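You operate a simulated robot arm through the tools that you are given. There is no shell and no other tool.

The job below is to be done with a simulated robot arm. You get a single attempt, and the scene is never put back.

Task
Swap the patched tomato in the lane carton for one of its colour and slide the carton to stop N31.
Fine: the patched one goes in the Seconds ring, the new one comes from the tray on the narrow table; slide the stop out before you move the carton.
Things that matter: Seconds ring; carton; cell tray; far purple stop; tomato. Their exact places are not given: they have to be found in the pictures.

The check looks at the end state, three seconds after you hand in, the way a careful person would. Anything else that was tipped, shoved, dropped, spilled or broken makes it a failure.

Robot
A 6-joint arm with a two-finger gripper on a trunk, on a base that drives. Base frame: it is fixed to the floor where the robot stands at the start and does not move with it; the origin is under the middle of the robot, x ahead of it, y to its left, z up; the surface under the hand at the start is at about z = 0.54. Lengths are in m, angles in degrees, forces in N, time in s.
It reaches about 1.298 m from its shoulder. Its first joint turns from -149.0 to 149.0 degrees. Places, roughly: Seconds ring [0.5, 0.3, 0.6]; carton (30x20x9 cm) [0.7, 0, 0.6]; far purple stop [0.4, 0.4, 0.6]. Payload 1.57 kg.
Tool frame: the origin (TCP) lies between the finger pads and is the grasp point; the fingertips stand 0.021 m ahead of it; z points along the fingers, y is the line along which they close. The gripper opens to 0.07 m. The gripper's body begins 0.05 m behind the TCP.
Orientation is told as [roll, pitch, yaw] about the base's x, y, z axes, in that order, counted from this pose: with the fingers straight down and closing along the base's y, the tool's x points along the base's -x, its y along +y and its z along -z.

Tools
- The arm moves only by the tool play_rows. Its arguments are lists of equal length, an entry for each row: "travel": the shift along the tool's x, y, z in m, a list of three; "dr": the turn, a rotation vector about the tool's x, y, z in degrees, a list of three; "fingers": the gripper command, from -1 (fully open) to 1 (shut), values between in proportion. In form: {"travel": [[dx, dy, dz], ...], "dr": [[ax, ay, az], ...], "fingers": [fingers, ...]}. A call has 1 to 20 rows; each row is the pose to reach, as a shift and turn from the pose commanded when the call began, along the tool's axes at that moment. Rows are played at 5 a second. More than 0.05 m and 8.6 degrees between two rows, or a gripper value outside its range, and nothing of the call is played. Where a pose cannot be reached the arm comes as near as it can. A force on the tool above 40 N (or 10 N above the force at the start of the call, whichever is more), or a blocked arm, ends the call early, and 0.2 s more pass. Each finger halts on what it meets, pressing with about 30 N; the grip force reading is that of the motor and also rises with nothing between the fingers. The clock runs only during rows and for 0.2 s after the last one: add rows that repeat a pose to give the fingers time. The reply holds the time, the measured pose of the TCP, the force on the tool along the base axes, the opening and the grip force, in the units named above and with some noise, with the torque about the TCP (base axes, N m) and any sound that the robot's microphone picked up.
- Cameras (640 x 400 px; columns grow to the right, rows downward): "scene" is now at [0.0242, 0.1774, 1.5619]; the picture's right is [0.07, -1.00, 0.00], its down [-0.83, -0.06, -0.55] and it looks along [0.55, 0.04, -0.83] (base axes); focal length 287 px, centre (320, 200). "wrist" rides on the gripper at [0.079, 0.004, -0.081] in the tool frame; the picture's right is [-0.05, 1.00, 0.00], its down [-0.67, -0.04, -0.74] and it looks along [-0.74, -0.04, 0.67] (tool axes); focal length 256 px, centre (320, 200).
- camera(camera): a new picture of that camera. No time passes.
- slide_trunk(by): slides the trunk up (or, below 0, down) by that many m; the arm and the scene camera ride with it, the base frame stays. It gives what a move gives, with no picture.
- drive_base(legs): drives the robot by 1 to 6 legs, each [ahead, turn to the left] in m and degrees, along the robot's own axes; the way and the turn of a leg run together, so that a leg with both is an arc; at most 1.5 m and 180 degrees a leg. The arm and the cameras ride along, it lands a little off, and it stops where it bumps. It gives what a move gives.
- turn_head(pan, tilt): turns the head with the scene camera to pan (to the left, within 155 degrees either way) and tilt (down, from -29 to 69), counted from straight ahead of the robot. It gives what a move gives.
- point_at(camera, pixels): there is no depth. For up to 12 entries [column, row, z] of the newest picture of that camera ("zoom" is the newest enlarged one), the place [x, y] in the base frame at which the ray of that pixel passes the height z, good to about 0.003 m. No time passes.
- zoom(camera, box): a new picture of the part [left, top, right, bottom] of that camera's present view, enlarged. No time passes.
- finish_job(): hands the job in; it is judged then, once.

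Leave the gripper open and the arm clear of the work at the hand-in unless told otherwise.

The tools are called after "Call:" by a JSON object that holds its "method" and its "body". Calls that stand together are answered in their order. play_rows: Moves the arm, as the interface text tells. Its arguments: {"type":"object","properties":{"travel":{"type":"array"},"dr":{"type":"array"},"fingers":{"type":"array"}},"required":["travel","dr","fingers"]} The other tools are called the same way: slide_trunk (by) slides the trunk up or down; drive_base (legs) drives the base; turn_head (pan, tilt) turns the head that bears the scene camera; camera (camera) takes a picture; point_at (camera, pixels) gives the place at which the rays of pixels pass given heights; zoom (camera, box) takes an enlarged picture of a part of a camera's view; finish_job () hands the job in.

At the start:

```text
time: 0.0
eef_pos: [0.7509, 0.008, 0.9093]
tcp_rot: [0.0, 0.0, -0.6]
wrist_force: [-0.2, 0.4, 0.2]
wrist_torque: [-0.01, 0.01, 0.01]
width: 0.07
gripper_force: 0.0
trunk travel left (down, up): [-0.591, 0.379]
robot x, y, heading: [-0.001, -0.0018, 0.2]
head pan, tilt: [4.2, 56.5]
```

scene: 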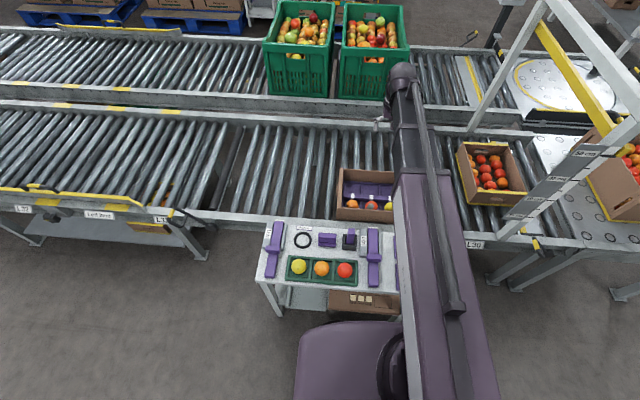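
wrist: 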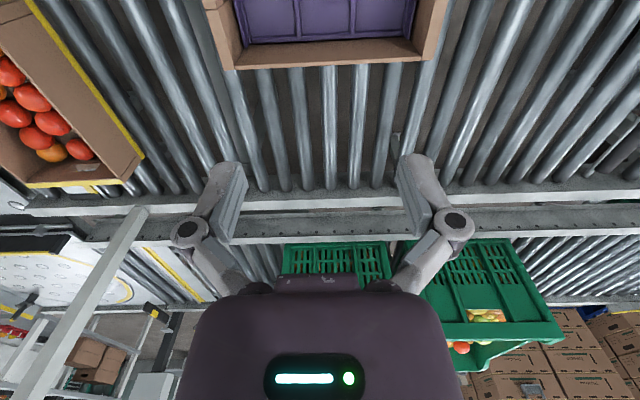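

I see a roller lane with a carton around pixel (368,190). In front of it is a narrow table with a green tray of three tomatoes, a black ring and purple parts. I'll zoom in on the table and the carton.

Call:
{"method": "zoom", "body": {"camera": "scene", "box": [240, 210, 420, 320]}}

Call:
{"method": "zoom", "body": {"camera": "scene", "box": [310, 140, 430, 230]}}

Call:
{"method": "zoom", "body": {"camera": "scene", "box": [0, 150, 260, 270]}}

```text
3.56 times, centred on (330, 265) of scene
```

zoom: 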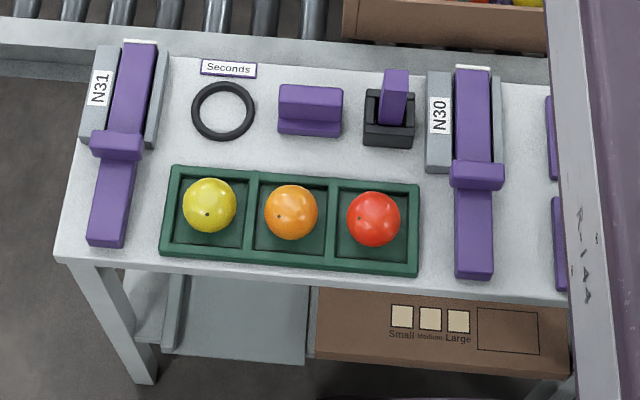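

```text
4.44 times, centred on (370, 185) of scene
```

zoom: 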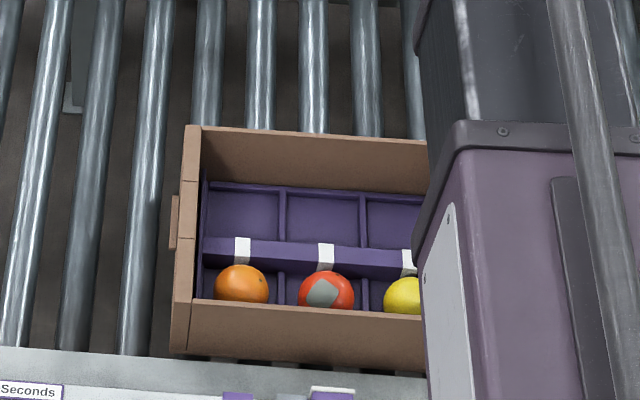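

```text
2.46 times, centred on (130, 210) of scene
```

zoom: 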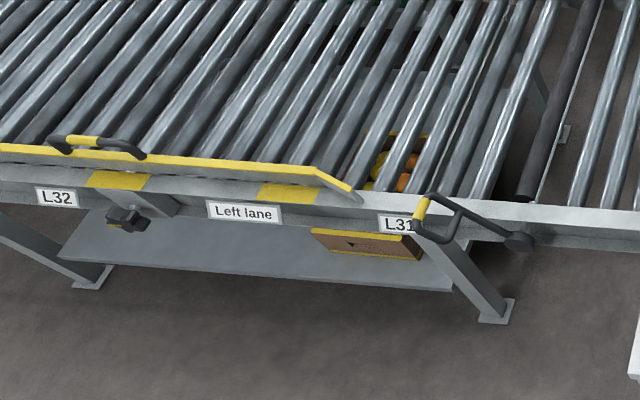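

The patched tomato is the red one with a grey patch in the carton's front row. The tray holds yellow, orange and red spares. N31 is the left stop on the table and N30 is the right one. I'll read approximate positions from an enlarged table view.

Call:
{"method": "zoom", "body": {"camera": "scene", "box": [240, 160, 420, 300]}}

Call:
{"method": "point_at", "body": {"camera": "scene", "pixels": [[303, 240, 0.55], [298, 266, 0.58], [321, 268, 0.58], [345, 269, 0.58], [272, 235, 0.56], [266, 275, 0.56], [374, 232, 0.56], [340, 170, 0.63], [337, 219, 0.63], [371, 205, 0.6], [250, 279, 0.54], [263, 281, 0.54]]}}

```text
2.86 times, centred on (330, 230) of scene
```

zoom: 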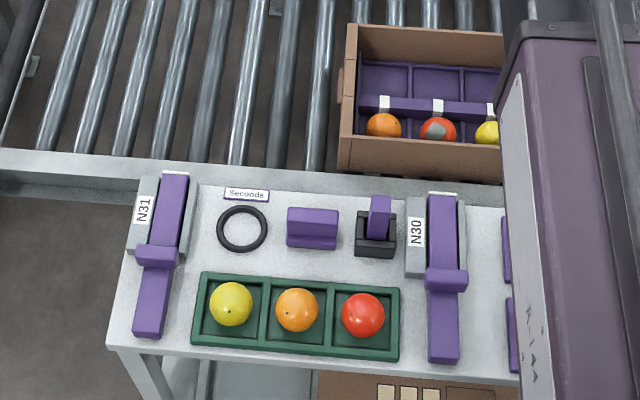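

```text
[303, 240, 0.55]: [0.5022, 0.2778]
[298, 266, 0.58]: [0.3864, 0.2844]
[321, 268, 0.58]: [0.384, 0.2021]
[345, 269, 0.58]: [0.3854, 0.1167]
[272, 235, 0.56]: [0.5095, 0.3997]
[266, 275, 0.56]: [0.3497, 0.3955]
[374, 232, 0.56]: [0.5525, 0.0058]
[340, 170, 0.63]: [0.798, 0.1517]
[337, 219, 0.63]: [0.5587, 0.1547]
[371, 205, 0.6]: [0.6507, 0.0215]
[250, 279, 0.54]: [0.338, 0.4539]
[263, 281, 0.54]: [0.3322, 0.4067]
```

The arm hides the right end of the carton. I'll check the right side of the scene before I swing the arm that way.

Call:
{"method": "zoom", "body": {"camera": "scene", "box": [400, 60, 640, 260]}}

Call:
{"method": "zoom", "body": {"camera": "wrist", "box": [0, 0, 640, 400]}}

```text
2.00 times, centred on (520, 160) of scene
```

zoom: 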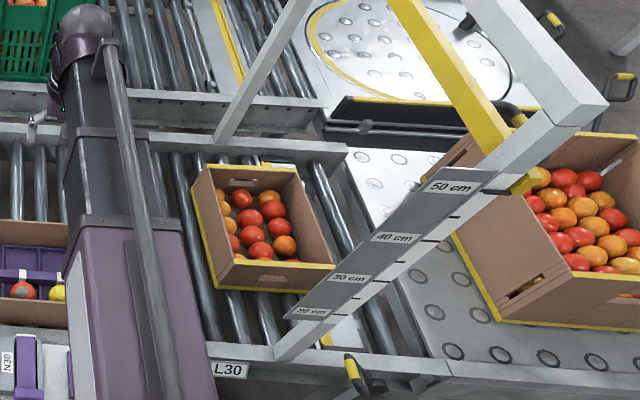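

```text
1.00 times, centred on (320, 200) of wrist (not enlarged: the box is as wide or as high as the picture)
```

zoom: 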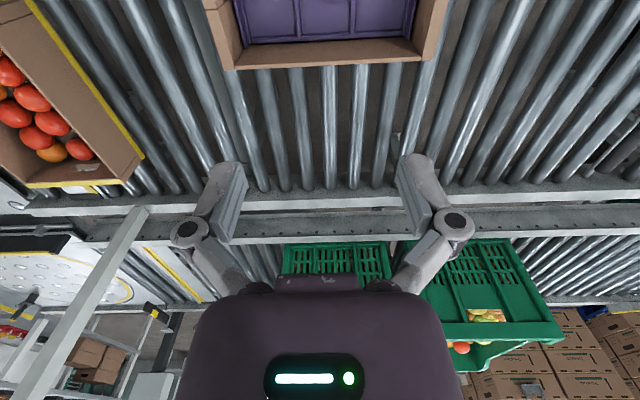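

A second full carton stands on the lane at about y = -0.45, well below the hand's height. I'll pull the hand back toward the robot and up, so the wrist camera looks into the work carton. I'm moving about 0.25 m back and 0.1 m up.

Call:
{"method": "play_rows", "body": {"travel": [[0.04, 0, -0.02], [0.08, 0, -0.04], [0.12, 0, -0.06], [0.16, 0, -0.08], [0.2, 0, -0.1], [0.24, 0, -0.1]], "dr": [[0, 0, 0], [0, 0, 0], [0, 0, 0], [0, 0, 0], [0, 0, 0], [0, 0, 0]], "fingers": [-1, -1, -1, -1, -1, -1]}}

Call:
{"method": "camera", "body": {"camera": "wrist"}}

Call:
{"method": "camera", "body": {"camera": "scene"}}

```text
time: 1.4
eef_pos: [0.5378, 0.01, 0.9104]
tcp_rot: [0.1, -0.1, -0.5]
wrist_force: [0.4, -0.1, -0.6]
wrist_torque: [-0.02, 0.02, -0.03]
width: 0.0701
gripper_force: 0.0
out of reach, approached as far as the arm can: row 1, 2, 3, 4, 5, 6
trunk travel left (down, up): [-0.591, 0.379]
robot x, y, heading: [-0.0037, 0.0032, -0.2]
head pan, tilt: [4.2, 56.5]
```

```text
taken
```

wrist: 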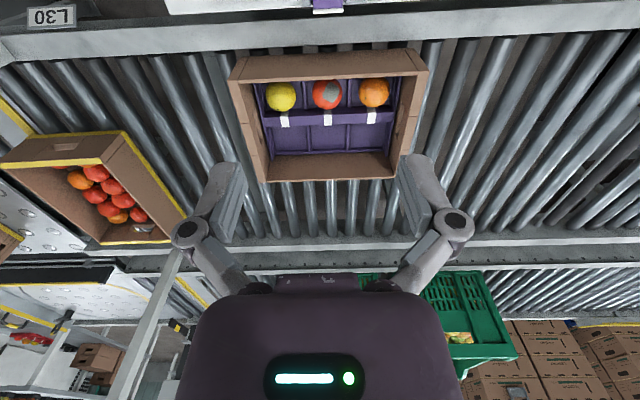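

```text
taken
```

scene: 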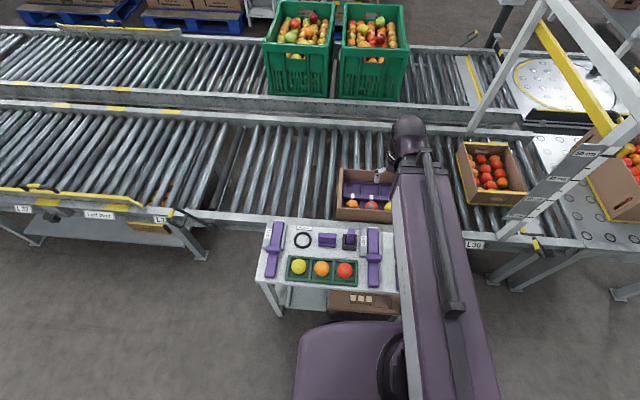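

The wrist camera now looks into the carton. The front row holds yellow, patched red and orange, and the back row is empty. I'll zoom in to measure positions.

Call:
{"method": "zoom", "body": {"camera": "wrist", "box": [210, 0, 450, 200]}}

Call:
{"method": "point_at", "body": {"camera": "wrist", "pixels": [[281, 95, 0.58], [327, 94, 0.58], [374, 92, 0.58], [230, 80, 0.63], [428, 72, 0.63], [392, 178, 0.63], [267, 180, 0.63], [285, 120, 0.6], [327, 119, 0.6], [372, 117, 0.6]]}}

```text
2.00 times, centred on (330, 100) of wrist
```

zoom: 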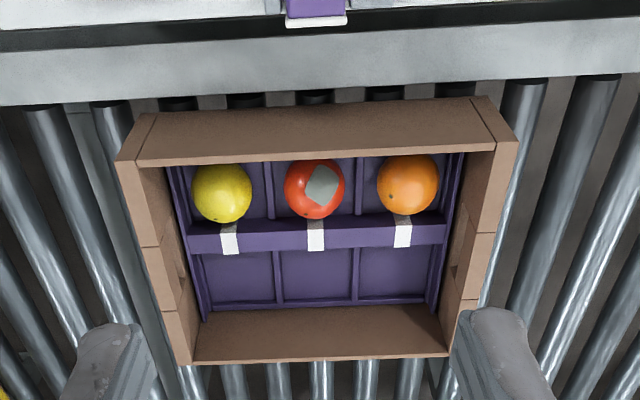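

```text
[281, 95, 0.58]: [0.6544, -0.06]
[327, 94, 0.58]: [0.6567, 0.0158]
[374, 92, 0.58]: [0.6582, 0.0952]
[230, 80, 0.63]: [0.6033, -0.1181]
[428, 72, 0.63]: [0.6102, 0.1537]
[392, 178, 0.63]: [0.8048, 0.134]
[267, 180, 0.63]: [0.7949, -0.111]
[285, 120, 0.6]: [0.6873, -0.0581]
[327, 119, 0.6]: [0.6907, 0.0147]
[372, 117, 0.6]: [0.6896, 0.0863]
```

The carton spans about y -0.13 to 0.15 and x 0.6 to 0.8, with the patched red tomato near (0.657, 0.016). Next I want a close look at the stops and the table. I'll move the hand left and back over the table, staying high.

Call:
{"method": "play_rows", "body": {"travel": [[0.02, 0.04, 0.02], [0.04, 0.08, 0.04], [0.06, 0.12, 0.06], [0.08, 0.16, 0.08], [0.1, 0.2, 0.1], [0.12, 0.24, 0.1], [0.14, 0.26, 0.1], [0.16, 0.28, 0.1]], "dr": [[0, 0, 0], [0, 0, 0], [0, 0, 0], [0, 0, 0], [0, 0, 0], [0, 0, 0], [0, 0, 0], [0, 0, 0]], "fingers": [-1, -1, -1, -1, -1, -1, -1, -1]}}

Call:
{"method": "camera", "body": {"camera": "wrist"}}

Call:
{"method": "camera", "body": {"camera": "scene"}}

```text
time: 3.2
eef_pos: [0.4199, 0.3197, 0.9104]
tcp_rot: [-0.1, 0.0, -0.5]
wrist_force: [-0.6, 0.2, -0.3]
wrist_torque: [-0.02, 0.04, -0.03]
width: 0.0699
gripper_force: 0.1
out of reach, approached as far as the arm can: row 1, 2, 3, 4, 5, 6, 7, 8
trunk travel left (down, up): [-0.591, 0.379]
robot x, y, heading: [-0.0039, -0.0001, 0.0]
head pan, tilt: [4.2, 56.5]
```

```text
taken
```

wrist: 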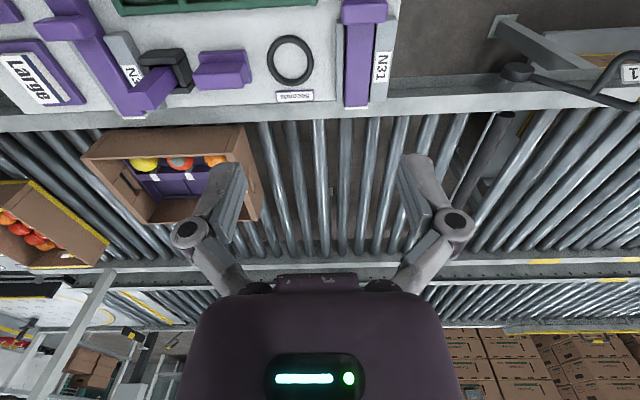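

```text
taken
```

scene: 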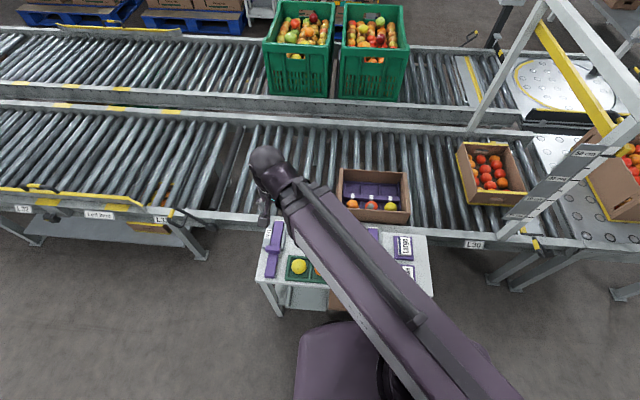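

The arm hits its inner reach limit at this height, so it stopped at radius 0.53. The wrist view still shows the N31 stop at (358,50) and the N30 stop at upper left. I'll zoom in on both cameras.

Call:
{"method": "zoom", "body": {"camera": "wrist", "box": [0, 0, 240, 150]}}

Call:
{"method": "zoom", "body": {"camera": "wrist", "box": [240, 0, 440, 125]}}

Call:
{"method": "zoom", "body": {"camera": "scene", "box": [320, 150, 460, 300]}}

Call:
{"method": "zoom", "body": {"camera": "scene", "box": [230, 205, 320, 290]}}

```text
2.67 times, centred on (120, 75) of wrist
```

zoom: 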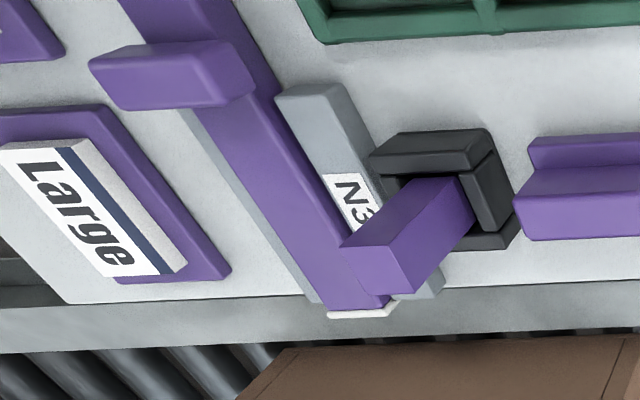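

```text
3.20 times, centred on (340, 62) of wrist
```

zoom: 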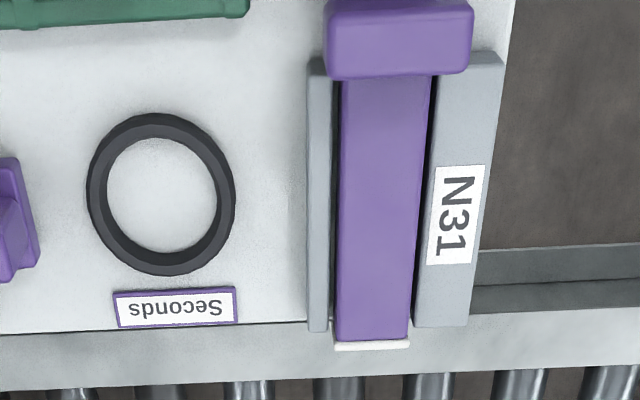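

```text
2.67 times, centred on (390, 225) of scene
```

zoom: 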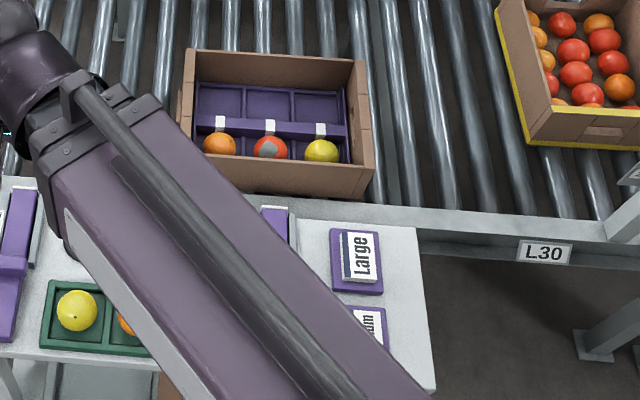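

```text
4.71 times, centred on (275, 248) of scene
```

zoom: 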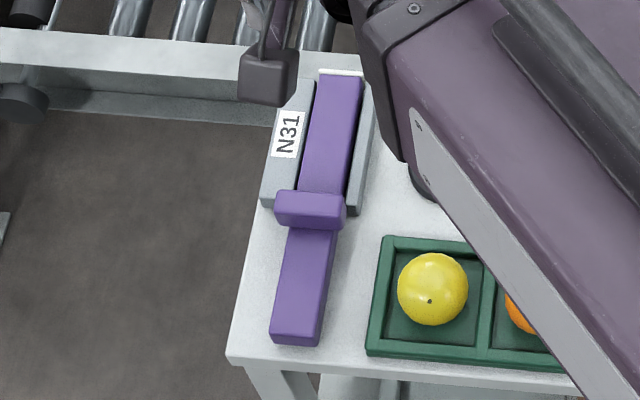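

The Seconds ring and the N31 and N30 sliders are clear now. Each slider is a purple tongue between grey guides with a crossbar handle on top. Next I'll test the reach lower down by dropping straight down 0.1 m here, over the ring/N31 gap. The hand stays at about z 0.81, well above everything.

Call:
{"method": "play_rows", "body": {"travel": [[0, 0, 0.04], [0, 0, 0.08], [0, 0, 0.1]], "dr": [[0, 0, 0], [0, 0, 0], [0, 0, 0]], "fingers": [-1, -1, -1]}}

Call:
{"method": "camera", "body": {"camera": "wrist"}}

```text
time: 4.0
eef_pos: [0.4202, 0.3198, 0.9112]
tcp_rot: [0.0, -0.1, -0.5]
wrist_force: [-0.3, 0.5, 0.2]
wrist_torque: [-0.01, 0.01, 0.02]
width: 0.0701
gripper_force: 0.1
out of reach, approached as far as the arm can: row 1, 2, 3
trunk travel left (down, up): [-0.591, 0.379]
robot x, y, heading: [0.0037, 0.0026, -0.0]
head pan, tilt: [4.2, 56.5]
```

```text
taken
```

wrist: 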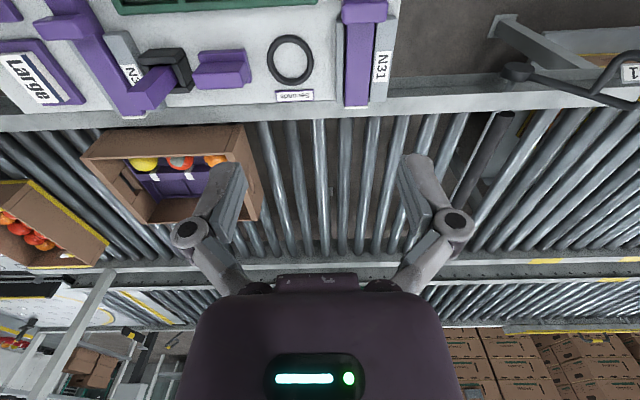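

The arm did not descend, so it is jammed in a corner of its reach. I'll command outward, away from the robot, and see how the pose responds. The worst-case height of about 0.8 is still clear of everything.

Call:
{"method": "play_rows", "body": {"travel": [[-0.04, 0, 0], [-0.08, 0, 0], [-0.12, 0, 0], [-0.16, 0, 0]], "dr": [[0, 0, 0], [0, 0, 0], [0, 0, 0], [0, 0, 0]], "fingers": [-1, -1, -1, -1]}}

```text
time: 5.0
eef_pos: [0.5822, 0.3196, 0.9102]
tcp_rot: [-0.1, 0.0, -0.6]
wrist_force: [-0.2, 0.6, -0.1]
wrist_torque: [-0.01, 0.01, -0.03]
width: 0.0698
gripper_force: 0.0
trunk travel left (down, up): [-0.591, 0.379]
robot x, y, heading: [-0.0011, 0.0017, -0.1]
head pan, tilt: [4.2, 56.5]
```

That worked: the command counts from the pose actually reached. Now I'll test a straight descent of 0.1 m here at (0.58, 0.32). The rollers lie 0.27 m below the TCP target.

Call:
{"method": "play_rows", "body": {"travel": [[0, 0, 0.04], [0, 0, 0.08], [0, 0, 0.1]], "dr": [[0, 0, 0], [0, 0, 0], [0, 0, 0]], "fingers": [-1, -1, -1]}}

```text
time: 5.8
eef_pos: [0.5811, 0.3198, 0.9101]
tcp_rot: [0.0, 0.1, -0.5]
wrist_force: [-0.2, -0.7, 0.1]
wrist_torque: [0.04, -0.03, -0.03]
width: 0.0698
gripper_force: 0.1
out of reach, approached as far as the arm can: row 1, 2, 3
trunk travel left (down, up): [-0.591, 0.379]
robot x, y, heading: [-0.0003, 0.0025, 0.0]
head pan, tilt: [4.2, 56.5]
```

The arm can move in the horizontal plane but not straight up or down, so height must come from the trunk. I'll test how far inward it reaches by moving toward the red spare at about (0.385, 0.117) at this same height.

Call:
{"method": "play_rows", "body": {"travel": [[0.04, -0.03, 0], [0.08, -0.06, 0], [0.12, -0.1, 0], [0.15, -0.14, 0], [0.18, -0.18, 0], [0.195, -0.2, 0]], "dr": [[0, 0, 0], [0, 0, 0], [0, 0, 0], [0, 0, 0], [0, 0, 0], [0, 0, 0]], "fingers": [-1, -1, -1, -1, -1, -1]}}

Call:
{"method": "camera", "body": {"camera": "scene"}}

Call:
{"method": "camera", "body": {"camera": "wrist"}}

```text
refused: row 3 steps farther than a row can; nothing moved
```

```text
taken
```

scene: 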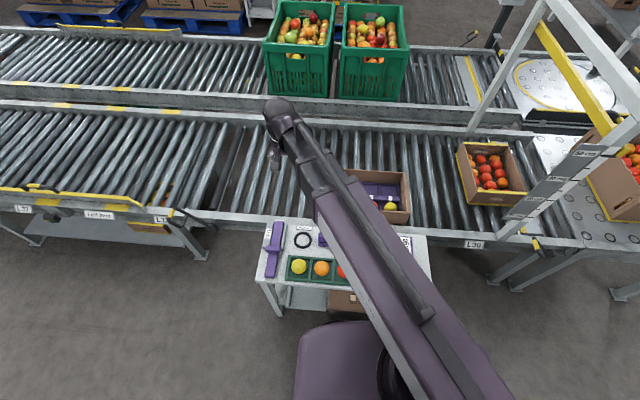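

```text
taken
```

wrist: 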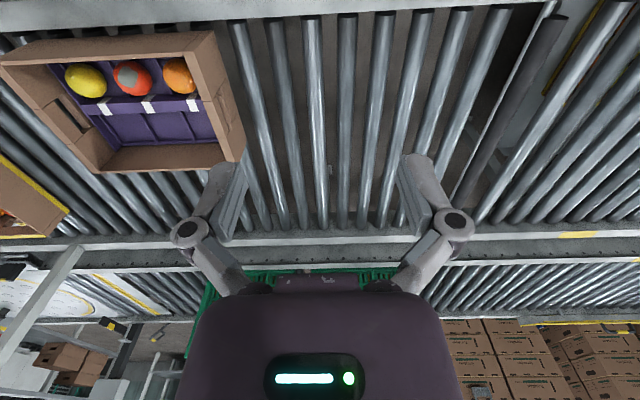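

The row spacing was slightly over 0.05 m. I'll repeat the same inward test with finer steps.

Call:
{"method": "play_rows", "body": {"travel": [[0.032, -0.033, 0], [0.065, -0.066, 0], [0.098, -0.1, 0], [0.13, -0.133, 0], [0.163, -0.166, 0], [0.195, -0.2, 0]], "dr": [[0, 0, 0], [0, 0, 0], [0, 0, 0], [0, 0, 0], [0, 0, 0], [0, 0, 0]], "fingers": [-1, -1, -1, -1, -1, -1]}}

Call:
{"method": "camera", "body": {"camera": "scene"}}

Call:
{"method": "camera", "body": {"camera": "wrist"}}

```text
time: 7.2
eef_pos: [0.5075, 0.1717, 0.9096]
tcp_rot: [0.1, 0.0, -0.6]
wrist_force: [0.0, 0.3, -0.1]
wrist_torque: [-0.03, -0.01, 0.02]
width: 0.07
gripper_force: 0.1
out of reach, approached as far as the arm can: row 3, 4, 5, 6
trunk travel left (down, up): [-0.591, 0.379]
robot x, y, heading: [-0.0002, 0.0042, 0.3]
head pan, tilt: [4.2, 56.5]
```

```text
taken
```

scene: 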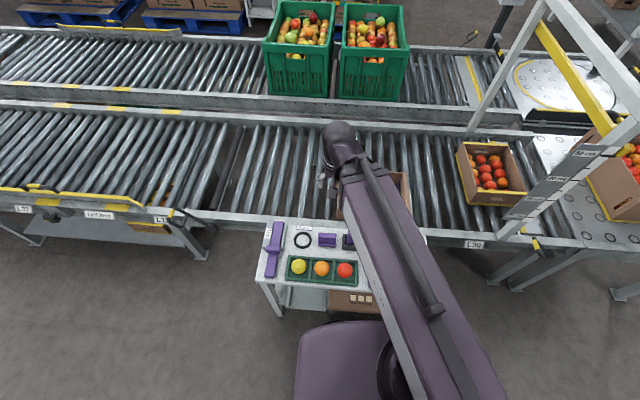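

```text
taken
```

wrist: 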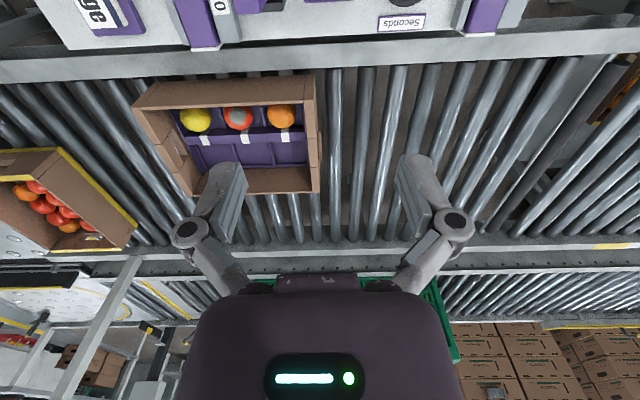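

The inner reach limit is a radius of about 0.535 m, and the tray is closer than that at 0.40 m. The base has to back away about 0.3 m, so I'll turn the head to check that the floor behind is free.

Call:
{"method": "turn_head", "body": {"pan": 150, "tilt": 45}}

Call:
{"method": "camera", "body": {"camera": "scene"}}

Call:
{"method": "turn_head", "body": {"pan": -150, "tilt": 45}}

Call:
{"method": "camera", "body": {"camera": "scene"}}

```text
time: 9.5
eef_pos: [0.507, 0.1696, 0.909]
tcp_rot: [0.0, 0.0, -0.4]
wrist_force: [-0.1, 0.2, -0.1]
wrist_torque: [0.02, 0.0, -0.03]
width: 0.0701
gripper_force: 0.0
trunk travel left (down, up): [-0.591, 0.379]
robot x, y, heading: [-0.0012, 0.0042, 0.0]
head pan, tilt: [150.0, 45.0]
```

```text
taken
```

scene: 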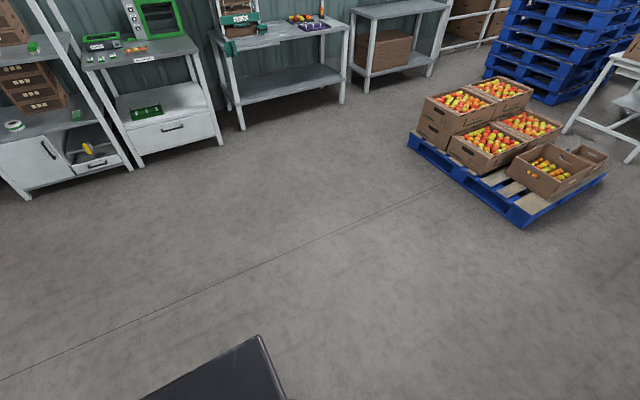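

```text
time: 13.6
eef_pos: [0.5089, 0.1706, 0.9096]
tcp_rot: [0.0, 0.0, -0.5]
wrist_force: [0.2, 0.9, 0.0]
wrist_torque: [0.0, 0.01, 0.0]
width: 0.0699
gripper_force: 0.1
trunk travel left (down, up): [-0.591, 0.379]
robot x, y, heading: [-0.0019, 0.0017, 0.2]
head pan, tilt: [-150.0, 45.0]
```

```text
taken
```

scene: 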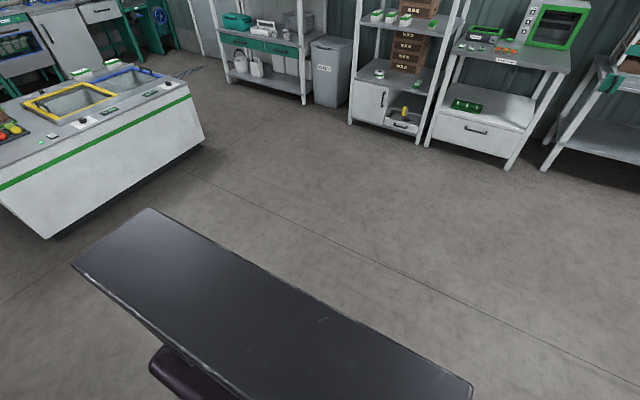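

The floor behind is free. I'll drive straight back 0.3 m and turn the head forward again.

Call:
{"method": "drive_base", "body": {"legs": [[-0.3, 0]]}}

Call:
{"method": "turn_head", "body": {"pan": 0, "tilt": 45}}

Call:
{"method": "camera", "body": {"camera": "scene"}}

```text
time: 16.0
eef_pos: [0.2088, 0.1714, 0.9099]
tcp_rot: [0.1, 0.0, -0.4]
wrist_force: [0.7, -0.3, -0.4]
wrist_torque: [0.02, 0.01, -0.05]
width: 0.0699
gripper_force: 0.1
trunk travel left (down, up): [-0.591, 0.379]
robot x, y, heading: [-0.2988, 0.0002, 0.2]
head pan, tilt: [-150.0, 45.0]
```

```text
time: 18.3
eef_pos: [0.208, 0.1708, 0.9109]
tcp_rot: [0.0, 0.0, -0.4]
wrist_force: [0.0, 0.3, -0.5]
wrist_torque: [0.02, -0.01, 0.01]
width: 0.07
gripper_force: 0.0
trunk travel left (down, up): [-0.591, 0.379]
robot x, y, heading: [-0.3005, 0.0012, 0.3]
head pan, tilt: [0.0, 45.0]
```

```text
taken
```

scene: 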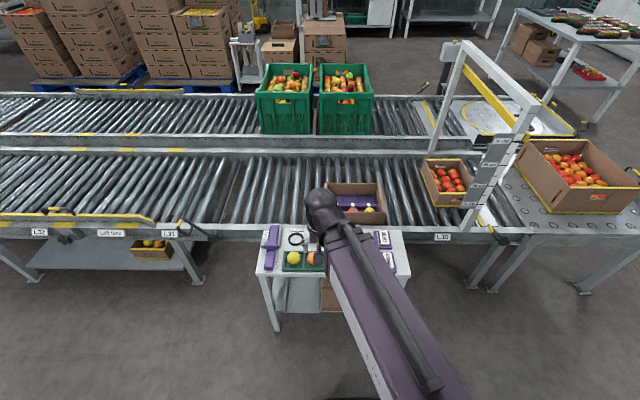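

The base is now at x = -0.30. I'll look through the wrist camera, which should see the table from its near side.

Call:
{"method": "camera", "body": {"camera": "wrist"}}

Call:
{"method": "zoom", "body": {"camera": "scene", "box": [240, 160, 440, 290]}}

```text
taken
```

wrist: 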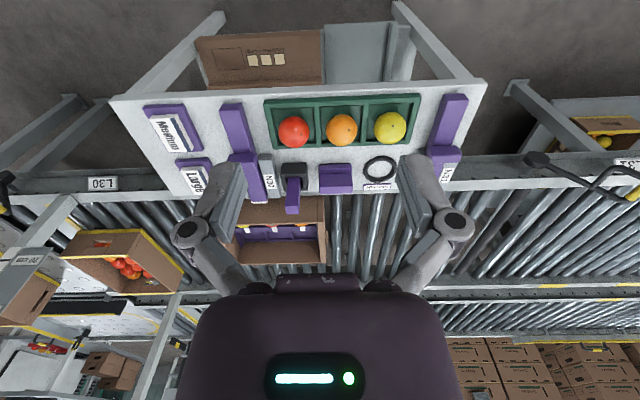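

```text
3.08 times, centred on (340, 225) of scene
```

zoom: 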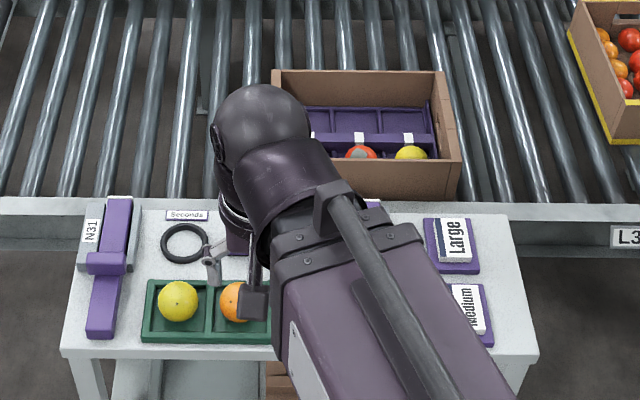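

I'll zoom the wrist view onto the table and read positions for the stops, tray and ring.

Call:
{"method": "zoom", "body": {"camera": "wrist", "box": [350, 80, 500, 200]}}

Call:
{"method": "zoom", "body": {"camera": "wrist", "box": [200, 80, 440, 280]}}

Call:
{"method": "point_at", "body": {"camera": "wrist", "pixels": [[380, 169, 0.55], [380, 169, 0.52], [293, 131, 0.58], [341, 130, 0.58], [391, 127, 0.58], [448, 96, 0.56], [445, 152, 0.58], [435, 145, 0.58], [460, 160, 0.58]]}}

```text
3.33 times, centred on (425, 140) of wrist
```

zoom: 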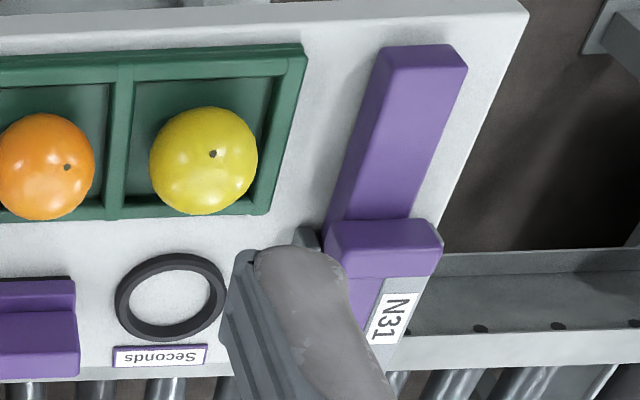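

```text
2.00 times, centred on (320, 180) of wrist
```

zoom: 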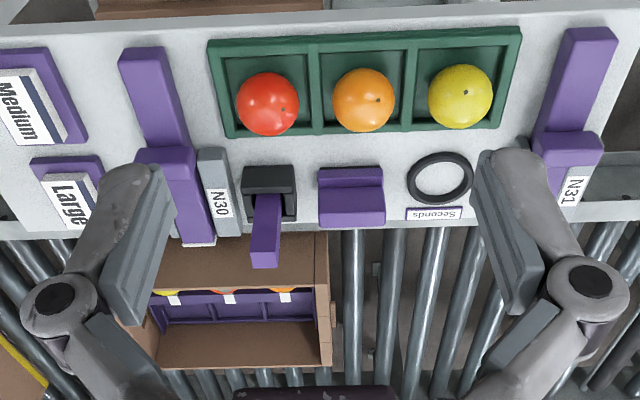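

```text
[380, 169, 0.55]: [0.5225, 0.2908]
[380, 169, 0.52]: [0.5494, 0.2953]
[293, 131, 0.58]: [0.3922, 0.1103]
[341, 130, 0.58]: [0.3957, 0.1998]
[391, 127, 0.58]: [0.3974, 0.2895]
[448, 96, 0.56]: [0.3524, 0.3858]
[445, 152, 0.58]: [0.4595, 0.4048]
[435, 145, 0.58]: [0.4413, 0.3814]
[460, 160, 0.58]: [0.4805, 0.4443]
```

Comparing the first scene view with this wrist view, the ring only lines up at z ≈ 0.59–0.60. That puts the table top near 0.59, higher than I assumed. I'll lower the trunk 0.15 m, with the hand still short of the table, and triangulate from new heights.

Call:
{"method": "slide_trunk", "body": {"by": -0.15}}

Call:
{"method": "camera", "body": {"camera": "wrist"}}

Call:
{"method": "camera", "body": {"camera": "scene"}}

```text
time: 20.1
eef_pos: [0.2072, 0.171, 0.7611]
tcp_rot: [0.0, 0.0, -0.4]
wrist_force: [-0.7, -0.1, 0.0]
wrist_torque: [-0.02, 0.0, 0.02]
width: 0.0699
gripper_force: 0.1
trunk travel left (down, up): [-0.441, 0.529]
robot x, y, heading: [-0.2991, 0.0017, 0.2]
head pan, tilt: [0.0, 45.0]
```

```text
taken
```

wrist: 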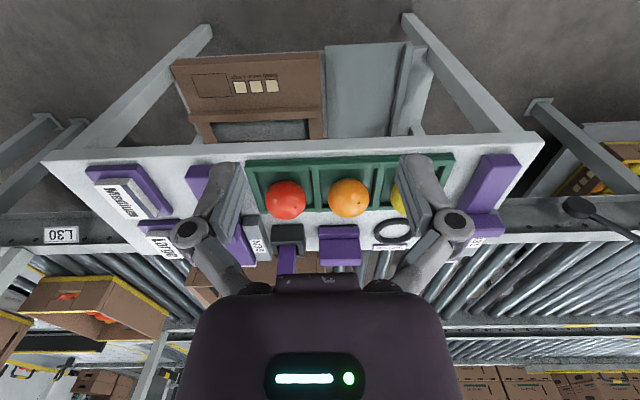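

```text
taken
```

scene: 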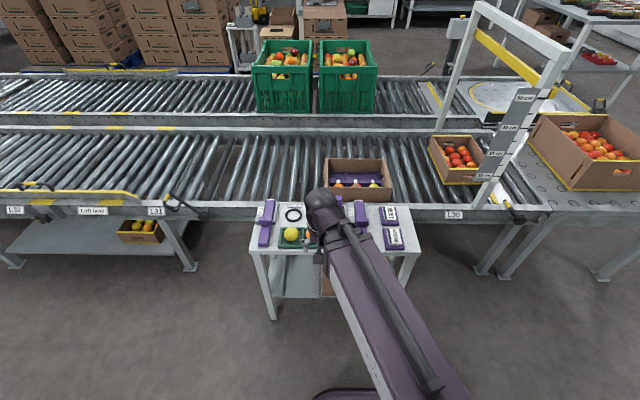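

I'll zoom both cameras onto the ring and tray so I can read the same features from both.

Call:
{"method": "zoom", "body": {"camera": "scene", "box": [240, 180, 420, 280]}}

Call:
{"method": "zoom", "body": {"camera": "wrist", "box": [230, 120, 550, 280]}}

Call:
{"method": "point_at", "body": {"camera": "wrist", "pixels": [[393, 230, 0.6], [393, 230, 0.55], [286, 201, 0.62], [286, 201, 0.58], [348, 198, 0.62], [348, 198, 0.58], [455, 158, 0.6], [540, 140, 0.6], [540, 140, 0.55]]}}

Call:
{"method": "point_at", "body": {"camera": "scene", "pixels": [[293, 214, 0.6], [293, 214, 0.55], [252, 252, 0.6], [252, 252, 0.55], [291, 233, 0.62], [310, 234, 0.62]]}}

```text
3.56 times, centred on (330, 230) of scene
```

zoom: 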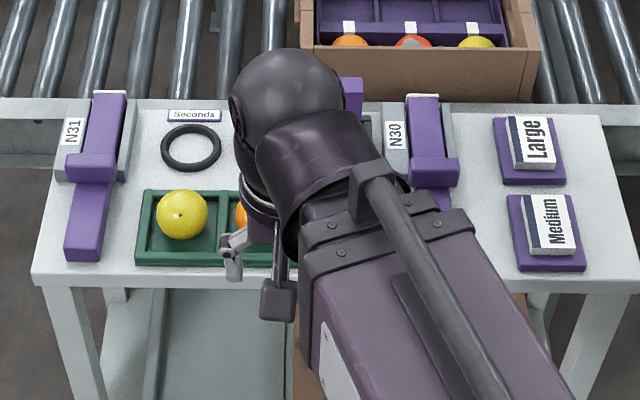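

```text
2.00 times, centred on (390, 200) of wrist
```

zoom: 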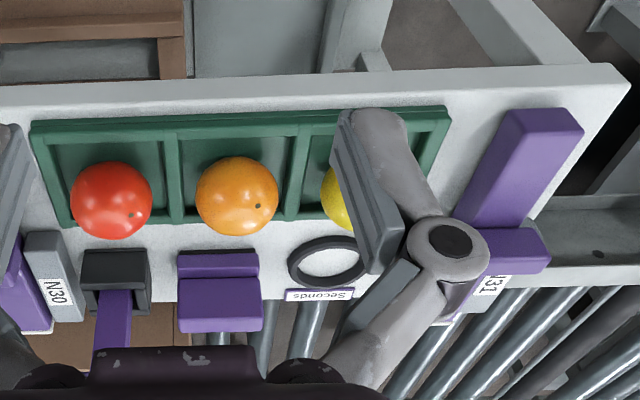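

```text
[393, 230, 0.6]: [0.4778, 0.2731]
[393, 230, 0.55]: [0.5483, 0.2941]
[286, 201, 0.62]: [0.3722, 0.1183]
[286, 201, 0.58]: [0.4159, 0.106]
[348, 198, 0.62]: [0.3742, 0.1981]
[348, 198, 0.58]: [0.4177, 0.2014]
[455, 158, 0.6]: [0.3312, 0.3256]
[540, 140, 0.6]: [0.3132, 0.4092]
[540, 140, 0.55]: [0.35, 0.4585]
```

```text
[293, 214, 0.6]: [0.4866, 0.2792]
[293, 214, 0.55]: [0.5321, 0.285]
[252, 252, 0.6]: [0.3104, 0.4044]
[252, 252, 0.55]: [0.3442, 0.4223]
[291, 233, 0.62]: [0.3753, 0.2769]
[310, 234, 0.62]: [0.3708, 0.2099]
```

The two heights agree: the table top is near z 0.595, the ring is at (0.478, 0.273), and the red spare's centre is at about (0.370, 0.119, 0.622). Next I'll bring the hand forward at z 0.76 to look into the carton more closely.

Call:
{"method": "play_rows", "body": {"travel": [[-0.04, -0.026, 0], [-0.08, -0.052, 0], [-0.12, -0.078, 0], [-0.16, -0.104, 0], [-0.2, -0.13, 0], [-0.243, -0.155, 0]], "dr": [[0, 0, 0], [0, 0, 0], [0, 0, 0], [0, 0, 0], [0, 0, 0], [0, 0, 0]], "fingers": [-1, -1, -1, -1, -1, -1]}}

Call:
{"method": "camera", "body": {"camera": "wrist"}}

Call:
{"method": "camera", "body": {"camera": "scene"}}

```text
time: 21.5
eef_pos: [0.4504, 0.0128, 0.7598]
tcp_rot: [0.0, 0.1, -0.4]
wrist_force: [0.4, 0.3, -0.9]
wrist_torque: [0.01, 0.0, -0.01]
width: 0.0701
gripper_force: 0.0
trunk travel left (down, up): [-0.441, 0.529]
robot x, y, heading: [-0.3007, 0.0009, 0.1]
head pan, tilt: [0.0, 45.0]
```

```text
taken
```

wrist: 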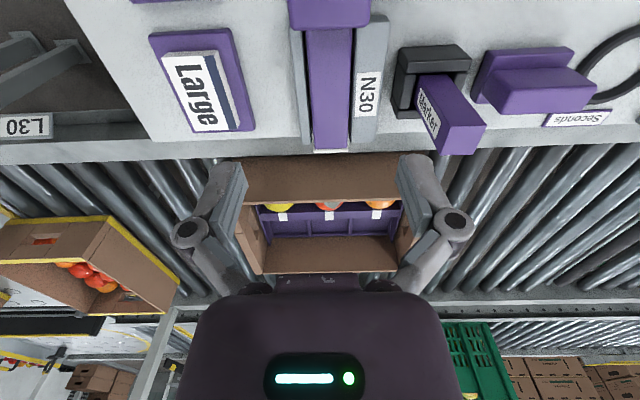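

```text
taken
```

scene: 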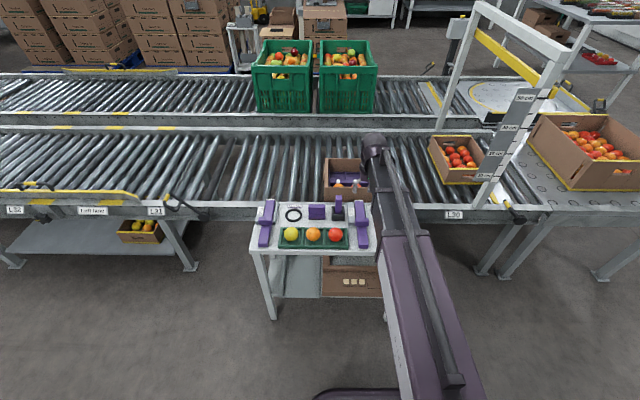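

The carton's front wall blocks the view from here. I'll move 0.17 m forward at the same height (z 0.76, well above the carton rim) to look down into it.

Call:
{"method": "play_rows", "body": {"travel": [[-0.045, 0, 0], [-0.09, 0, 0], [-0.135, 0, 0], [-0.17, 0, 0]], "dr": [[0, 0, 0], [0, 0, 0], [0, 0, 0], [0, 0, 0]], "fingers": [-1, -1, -1, -1]}}

Call:
{"method": "camera", "body": {"camera": "wrist"}}

Call:
{"method": "zoom", "body": {"camera": "wrist", "box": [160, 0, 480, 200]}}

```text
time: 22.5
eef_pos: [0.6212, 0.0128, 0.7607]
tcp_rot: [0.0, 0.1, -0.4]
wrist_force: [-0.3, 0.0, 1.0]
wrist_torque: [-0.02, -0.03, -0.02]
width: 0.0699
gripper_force: 0.1
trunk travel left (down, up): [-0.441, 0.529]
robot x, y, heading: [-0.2972, 0.0025, 0.2]
head pan, tilt: [0.0, 45.0]
```

```text
taken
```

wrist: 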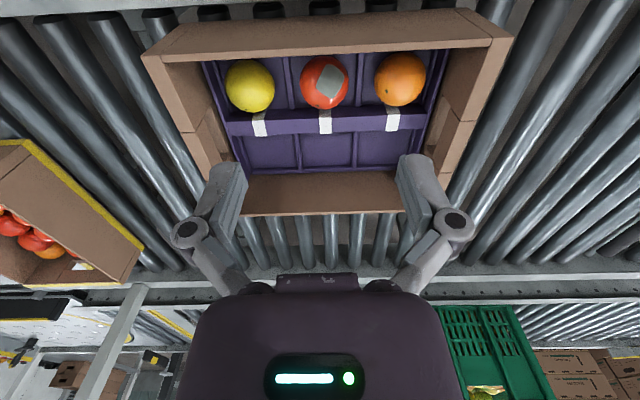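

```text
2.00 times, centred on (320, 100) of wrist
```

zoom: 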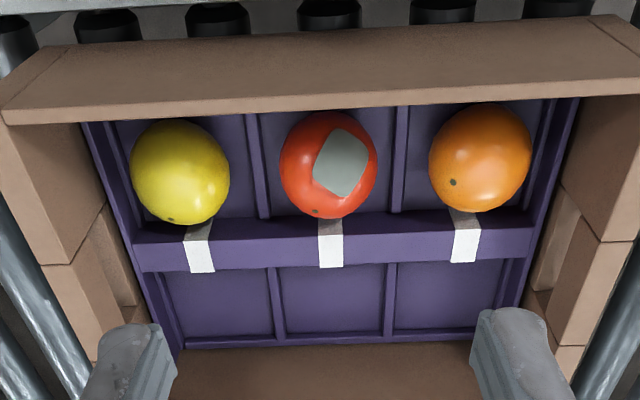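

I can see straight into the carton now. The patched tomato is at about (324, 82), yellow at (250, 86) and orange at (400, 79). I'll measure these together with the rim corners.

Call:
{"method": "point_at", "body": {"camera": "wrist", "pixels": [[145, 58, 0.63], [512, 39, 0.63], [145, 58, 0.65], [512, 39, 0.65], [324, 82.5, 0.58], [324, 82.5, 0.6], [250, 86, 0.6], [400, 79, 0.6], [248, 215, 0.63], [400, 211, 0.63], [324, 120, 0.6], [325, 134, 0.58]]}}

Call:
{"method": "zoom", "body": {"camera": "scene", "box": [300, 140, 420, 220]}}

```text
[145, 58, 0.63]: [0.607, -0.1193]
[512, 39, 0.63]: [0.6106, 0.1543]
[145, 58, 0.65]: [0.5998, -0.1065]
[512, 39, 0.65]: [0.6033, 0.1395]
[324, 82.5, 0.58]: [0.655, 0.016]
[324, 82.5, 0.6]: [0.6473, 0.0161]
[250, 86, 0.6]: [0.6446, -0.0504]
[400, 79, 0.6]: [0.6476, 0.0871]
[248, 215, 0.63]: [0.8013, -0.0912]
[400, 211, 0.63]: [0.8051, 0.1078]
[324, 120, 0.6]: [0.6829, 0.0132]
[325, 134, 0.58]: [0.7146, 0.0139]
```

```text
5.00 times, centred on (360, 180) of scene
```

zoom: 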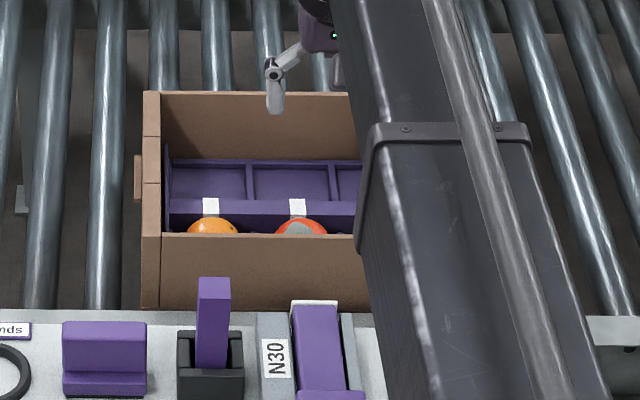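

To get the rim and roller heights, I'll read the same carton corner in the enlarged scene view. The top-left front corner is at zoom (160,235) and the bottom at (160,308). The patched tomato's visible top is at (302,220).

Call:
{"method": "point_at", "body": {"camera": "zoom", "pixels": [[160, 235, 0.6], [160, 235, 0.63], [160, 308, 0.52], [160, 308, 0.54], [143, 92, 0.63], [143, 92, 0.6], [302, 220, 0.63], [302, 220, 0.6]]}}

Call:
{"method": "zoom", "body": {"camera": "wrist", "box": [380, 0, 540, 100]}}

Call:
{"method": "zoom", "body": {"camera": "wrist", "box": [120, 0, 280, 100]}}

```text
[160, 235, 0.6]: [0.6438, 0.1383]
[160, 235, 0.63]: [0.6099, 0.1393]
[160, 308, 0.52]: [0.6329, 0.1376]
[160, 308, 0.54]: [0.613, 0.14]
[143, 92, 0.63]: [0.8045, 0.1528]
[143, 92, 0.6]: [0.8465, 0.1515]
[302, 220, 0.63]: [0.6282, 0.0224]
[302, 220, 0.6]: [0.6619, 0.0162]
```

```text
4.00 times, centred on (460, 50) of wrist
```

zoom: 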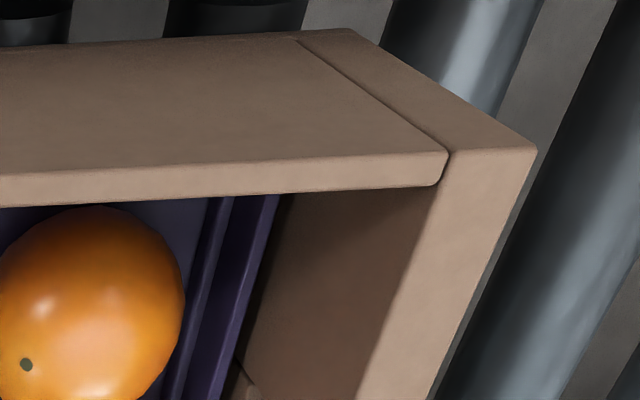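

```text
4.00 times, centred on (200, 50) of wrist
```

zoom: 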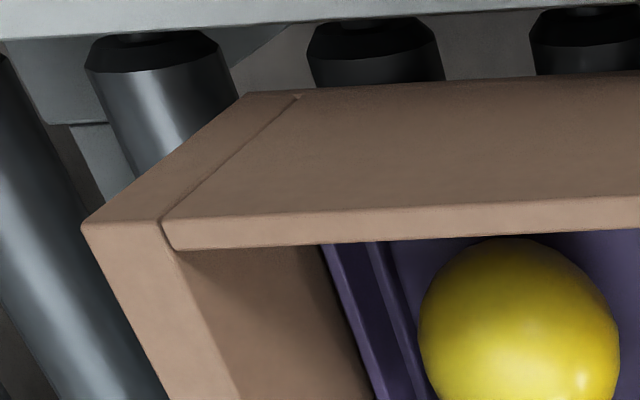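

The geometry adds up so far:

| Item | Position |
|---|---|
| Carton rim | z ≈ 0.63 |
| Rollers | z ≈ 0.54 |
| Carton front wall | x ≈ 0.607 |
| Carton body | y ≈ -0.122 to 0.156 (the 30 cm includes end tabs) |
| Patched tomato centre | about (0.657, 0.016, 0.57), roughly 5 cm across |

I still need the height of the cell dividers. I'll turn the hand 90° so the camera looks along the row from the +y end.

Call:
{"method": "play_rows", "body": {"travel": [[-0.004, 0.01, 0], [-0.008, 0.02, 0], [-0.012, 0.03, 0], [-0.016, 0.04, 0], [-0.02, 0.05, 0], [-0.024, 0.06, 0], [-0.028, 0.07, 0], [-0.032, 0.08, 0], [-0.036, 0.09, 0], [-0.04, 0.1, 0], [-0.04, 0.1, 0]], "dr": [[0, 0, 8.2], [0, 0, 16.4], [0, 0, 24.6], [0, 0, 32.8], [0, 0, 41], [0, 0, 49.2], [0, 0, 57.4], [0, 0, 65.6], [0, 0, 73.8], [0, 0, 82], [0, 0, 90]], "fingers": [-1, -1, -1, -1, -1, -1, -1, -1, -1, -1, -1]}}

Call:
{"method": "camera", "body": {"camera": "wrist"}}

Call:
{"method": "camera", "body": {"camera": "scene"}}

```text
time: 24.9
eef_pos: [0.6611, 0.1131, 0.7594]
tcp_rot: [-0.1, -0.1, -90.6]
wrist_force: [-0.4, 0.4, -0.6]
wrist_torque: [0.02, -0.03, 0.02]
width: 0.0699
gripper_force: 0.1
trunk travel left (down, up): [-0.441, 0.529]
robot x, y, heading: [-0.2981, 0.0037, 0.1]
head pan, tilt: [0.0, 45.0]
```

```text
taken
```

wrist: 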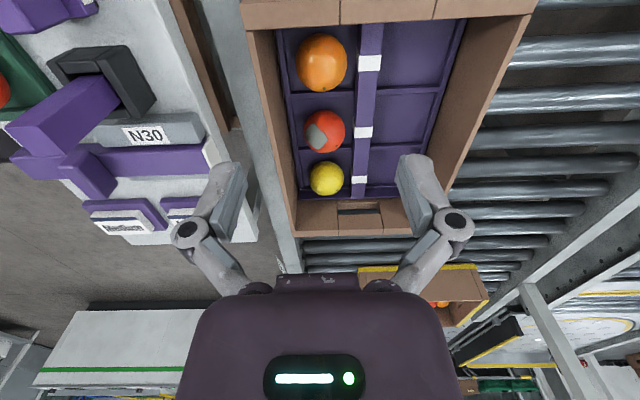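

```text
taken
```

scene: 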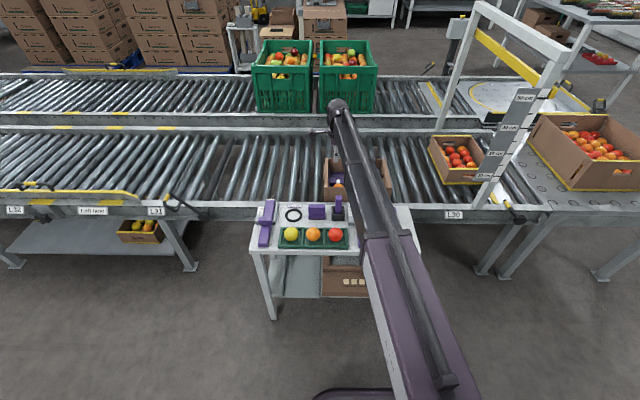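

The rotation works. I'll zoom on the cells from this viewpoint.

Call:
{"method": "zoom", "body": {"camera": "wrist", "box": [240, 0, 540, 240]}}

Call:
{"method": "zoom", "body": {"camera": "wrist", "box": [0, 0, 240, 240]}}

Call:
{"method": "point_at", "body": {"camera": "wrist", "pixels": [[323, 131, 0.57], [323, 131, 0.59], [321, 62, 0.57], [326, 178, 0.57], [362, 133, 0.57], [362, 133, 0.6]]}}

```text
1.67 times, centred on (390, 120) of wrist
```

zoom: 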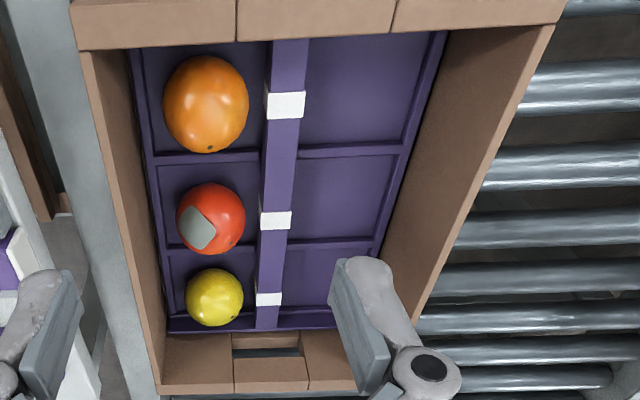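

```text
1.67 times, centred on (120, 120) of wrist
```

zoom: 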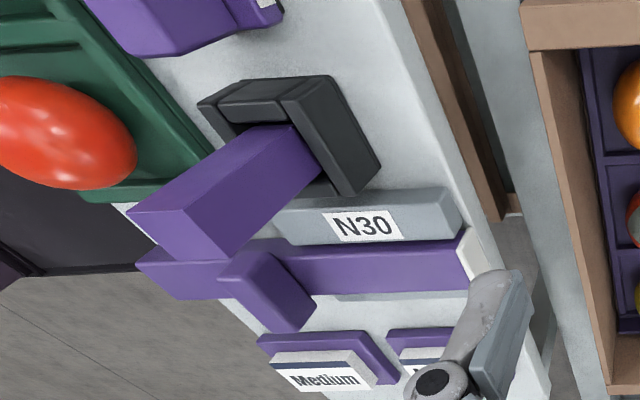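

```text
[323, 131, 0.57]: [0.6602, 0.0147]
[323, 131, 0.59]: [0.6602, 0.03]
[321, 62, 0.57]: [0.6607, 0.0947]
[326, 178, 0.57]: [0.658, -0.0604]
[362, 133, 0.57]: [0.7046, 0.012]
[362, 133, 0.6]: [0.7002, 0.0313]
```

Both views agree that the patched tomato is at (0.660, 0.015, 0.572). The dividers are low ribs about 1 cm high. Closing along y with the fingertips about 1 cm below the equator will clear both the ribs and the neighbours.

Next I'll inspect the N31 stop. I'm turning back to yaw 0 and moving to (0.25, 0.40), just in front of the table.

Call:
{"method": "play_rows", "body": {"travel": [[0.0242, -0.0342, 0], [0.0484, -0.0684, 0], [0.0726, -0.1026, 0], [0.0968, -0.1368, 0], [0.121, -0.171, 0], [0.1452, -0.2052, 0], [0.1694, -0.2394, 0], [0.1936, -0.2736, 0], [0.2178, -0.3078, 0], [0.242, -0.342, 0], [0.2662, -0.3762, 0], [0.29, -0.41, 0]], "dr": [[0, 0, -7.55], [0, 0, -15.1], [0, 0, -22.65], [0, 0, -30.2], [0, 0, -37.75], [0, 0, -45.3], [0, 0, -52.85], [0, 0, -60.4], [0, 0, -67.95], [0, 0, -75.5], [0, 0, -83.05], [0, 0, -90.6]], "fingers": [-1, -1, -1, -1, -1, -1, -1, -1, -1, -1, -1, -1]}}

Call:
{"method": "slide_trunk", "body": {"by": -0.06}}

Call:
{"method": "camera", "body": {"camera": "wrist"}}

Call:
{"method": "camera", "body": {"camera": "scene"}}

```text
time: 27.5
eef_pos: [0.2526, 0.4057, 0.7613]
tcp_rot: [0.0, -0.1, 0.3]
wrist_force: [-0.1, -0.8, 0.7]
wrist_torque: [0.01, 0.01, 0.03]
width: 0.0703
gripper_force: 0.1
trunk travel left (down, up): [-0.441, 0.529]
robot x, y, heading: [-0.2981, 0.0057, -0.0]
head pan, tilt: [0.0, 45.0]
```

```text
time: 28.5
eef_pos: [0.2526, 0.4069, 0.7008]
tcp_rot: [-0.1, 0.0, 0.3]
wrist_force: [0.6, -0.2, -0.8]
wrist_torque: [-0.02, 0.02, 0.02]
width: 0.0702
gripper_force: 0.2
trunk travel left (down, up): [-0.381, 0.589]
robot x, y, heading: [-0.2986, 0.0023, 0.2]
head pan, tilt: [0.0, 45.0]
```

```text
taken
```

wrist: 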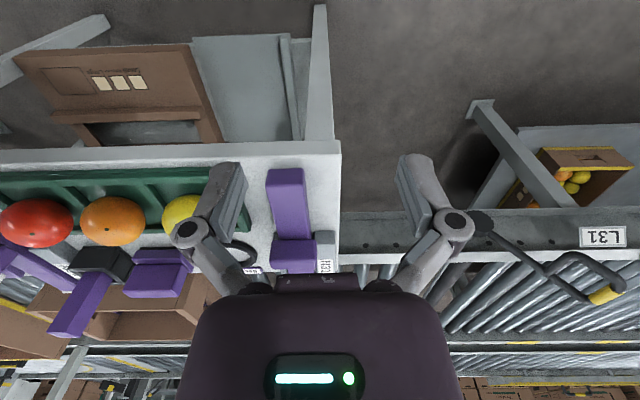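

```text
taken
```

scene: 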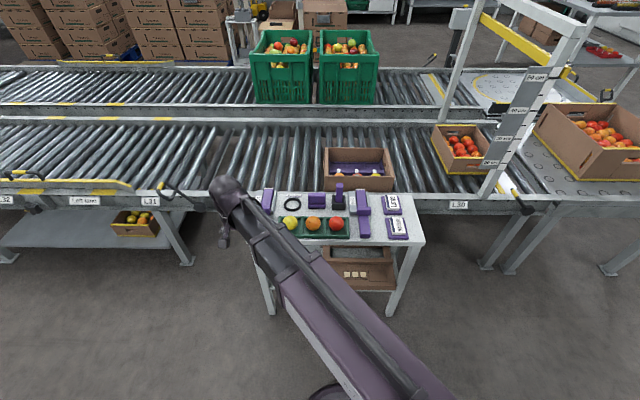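

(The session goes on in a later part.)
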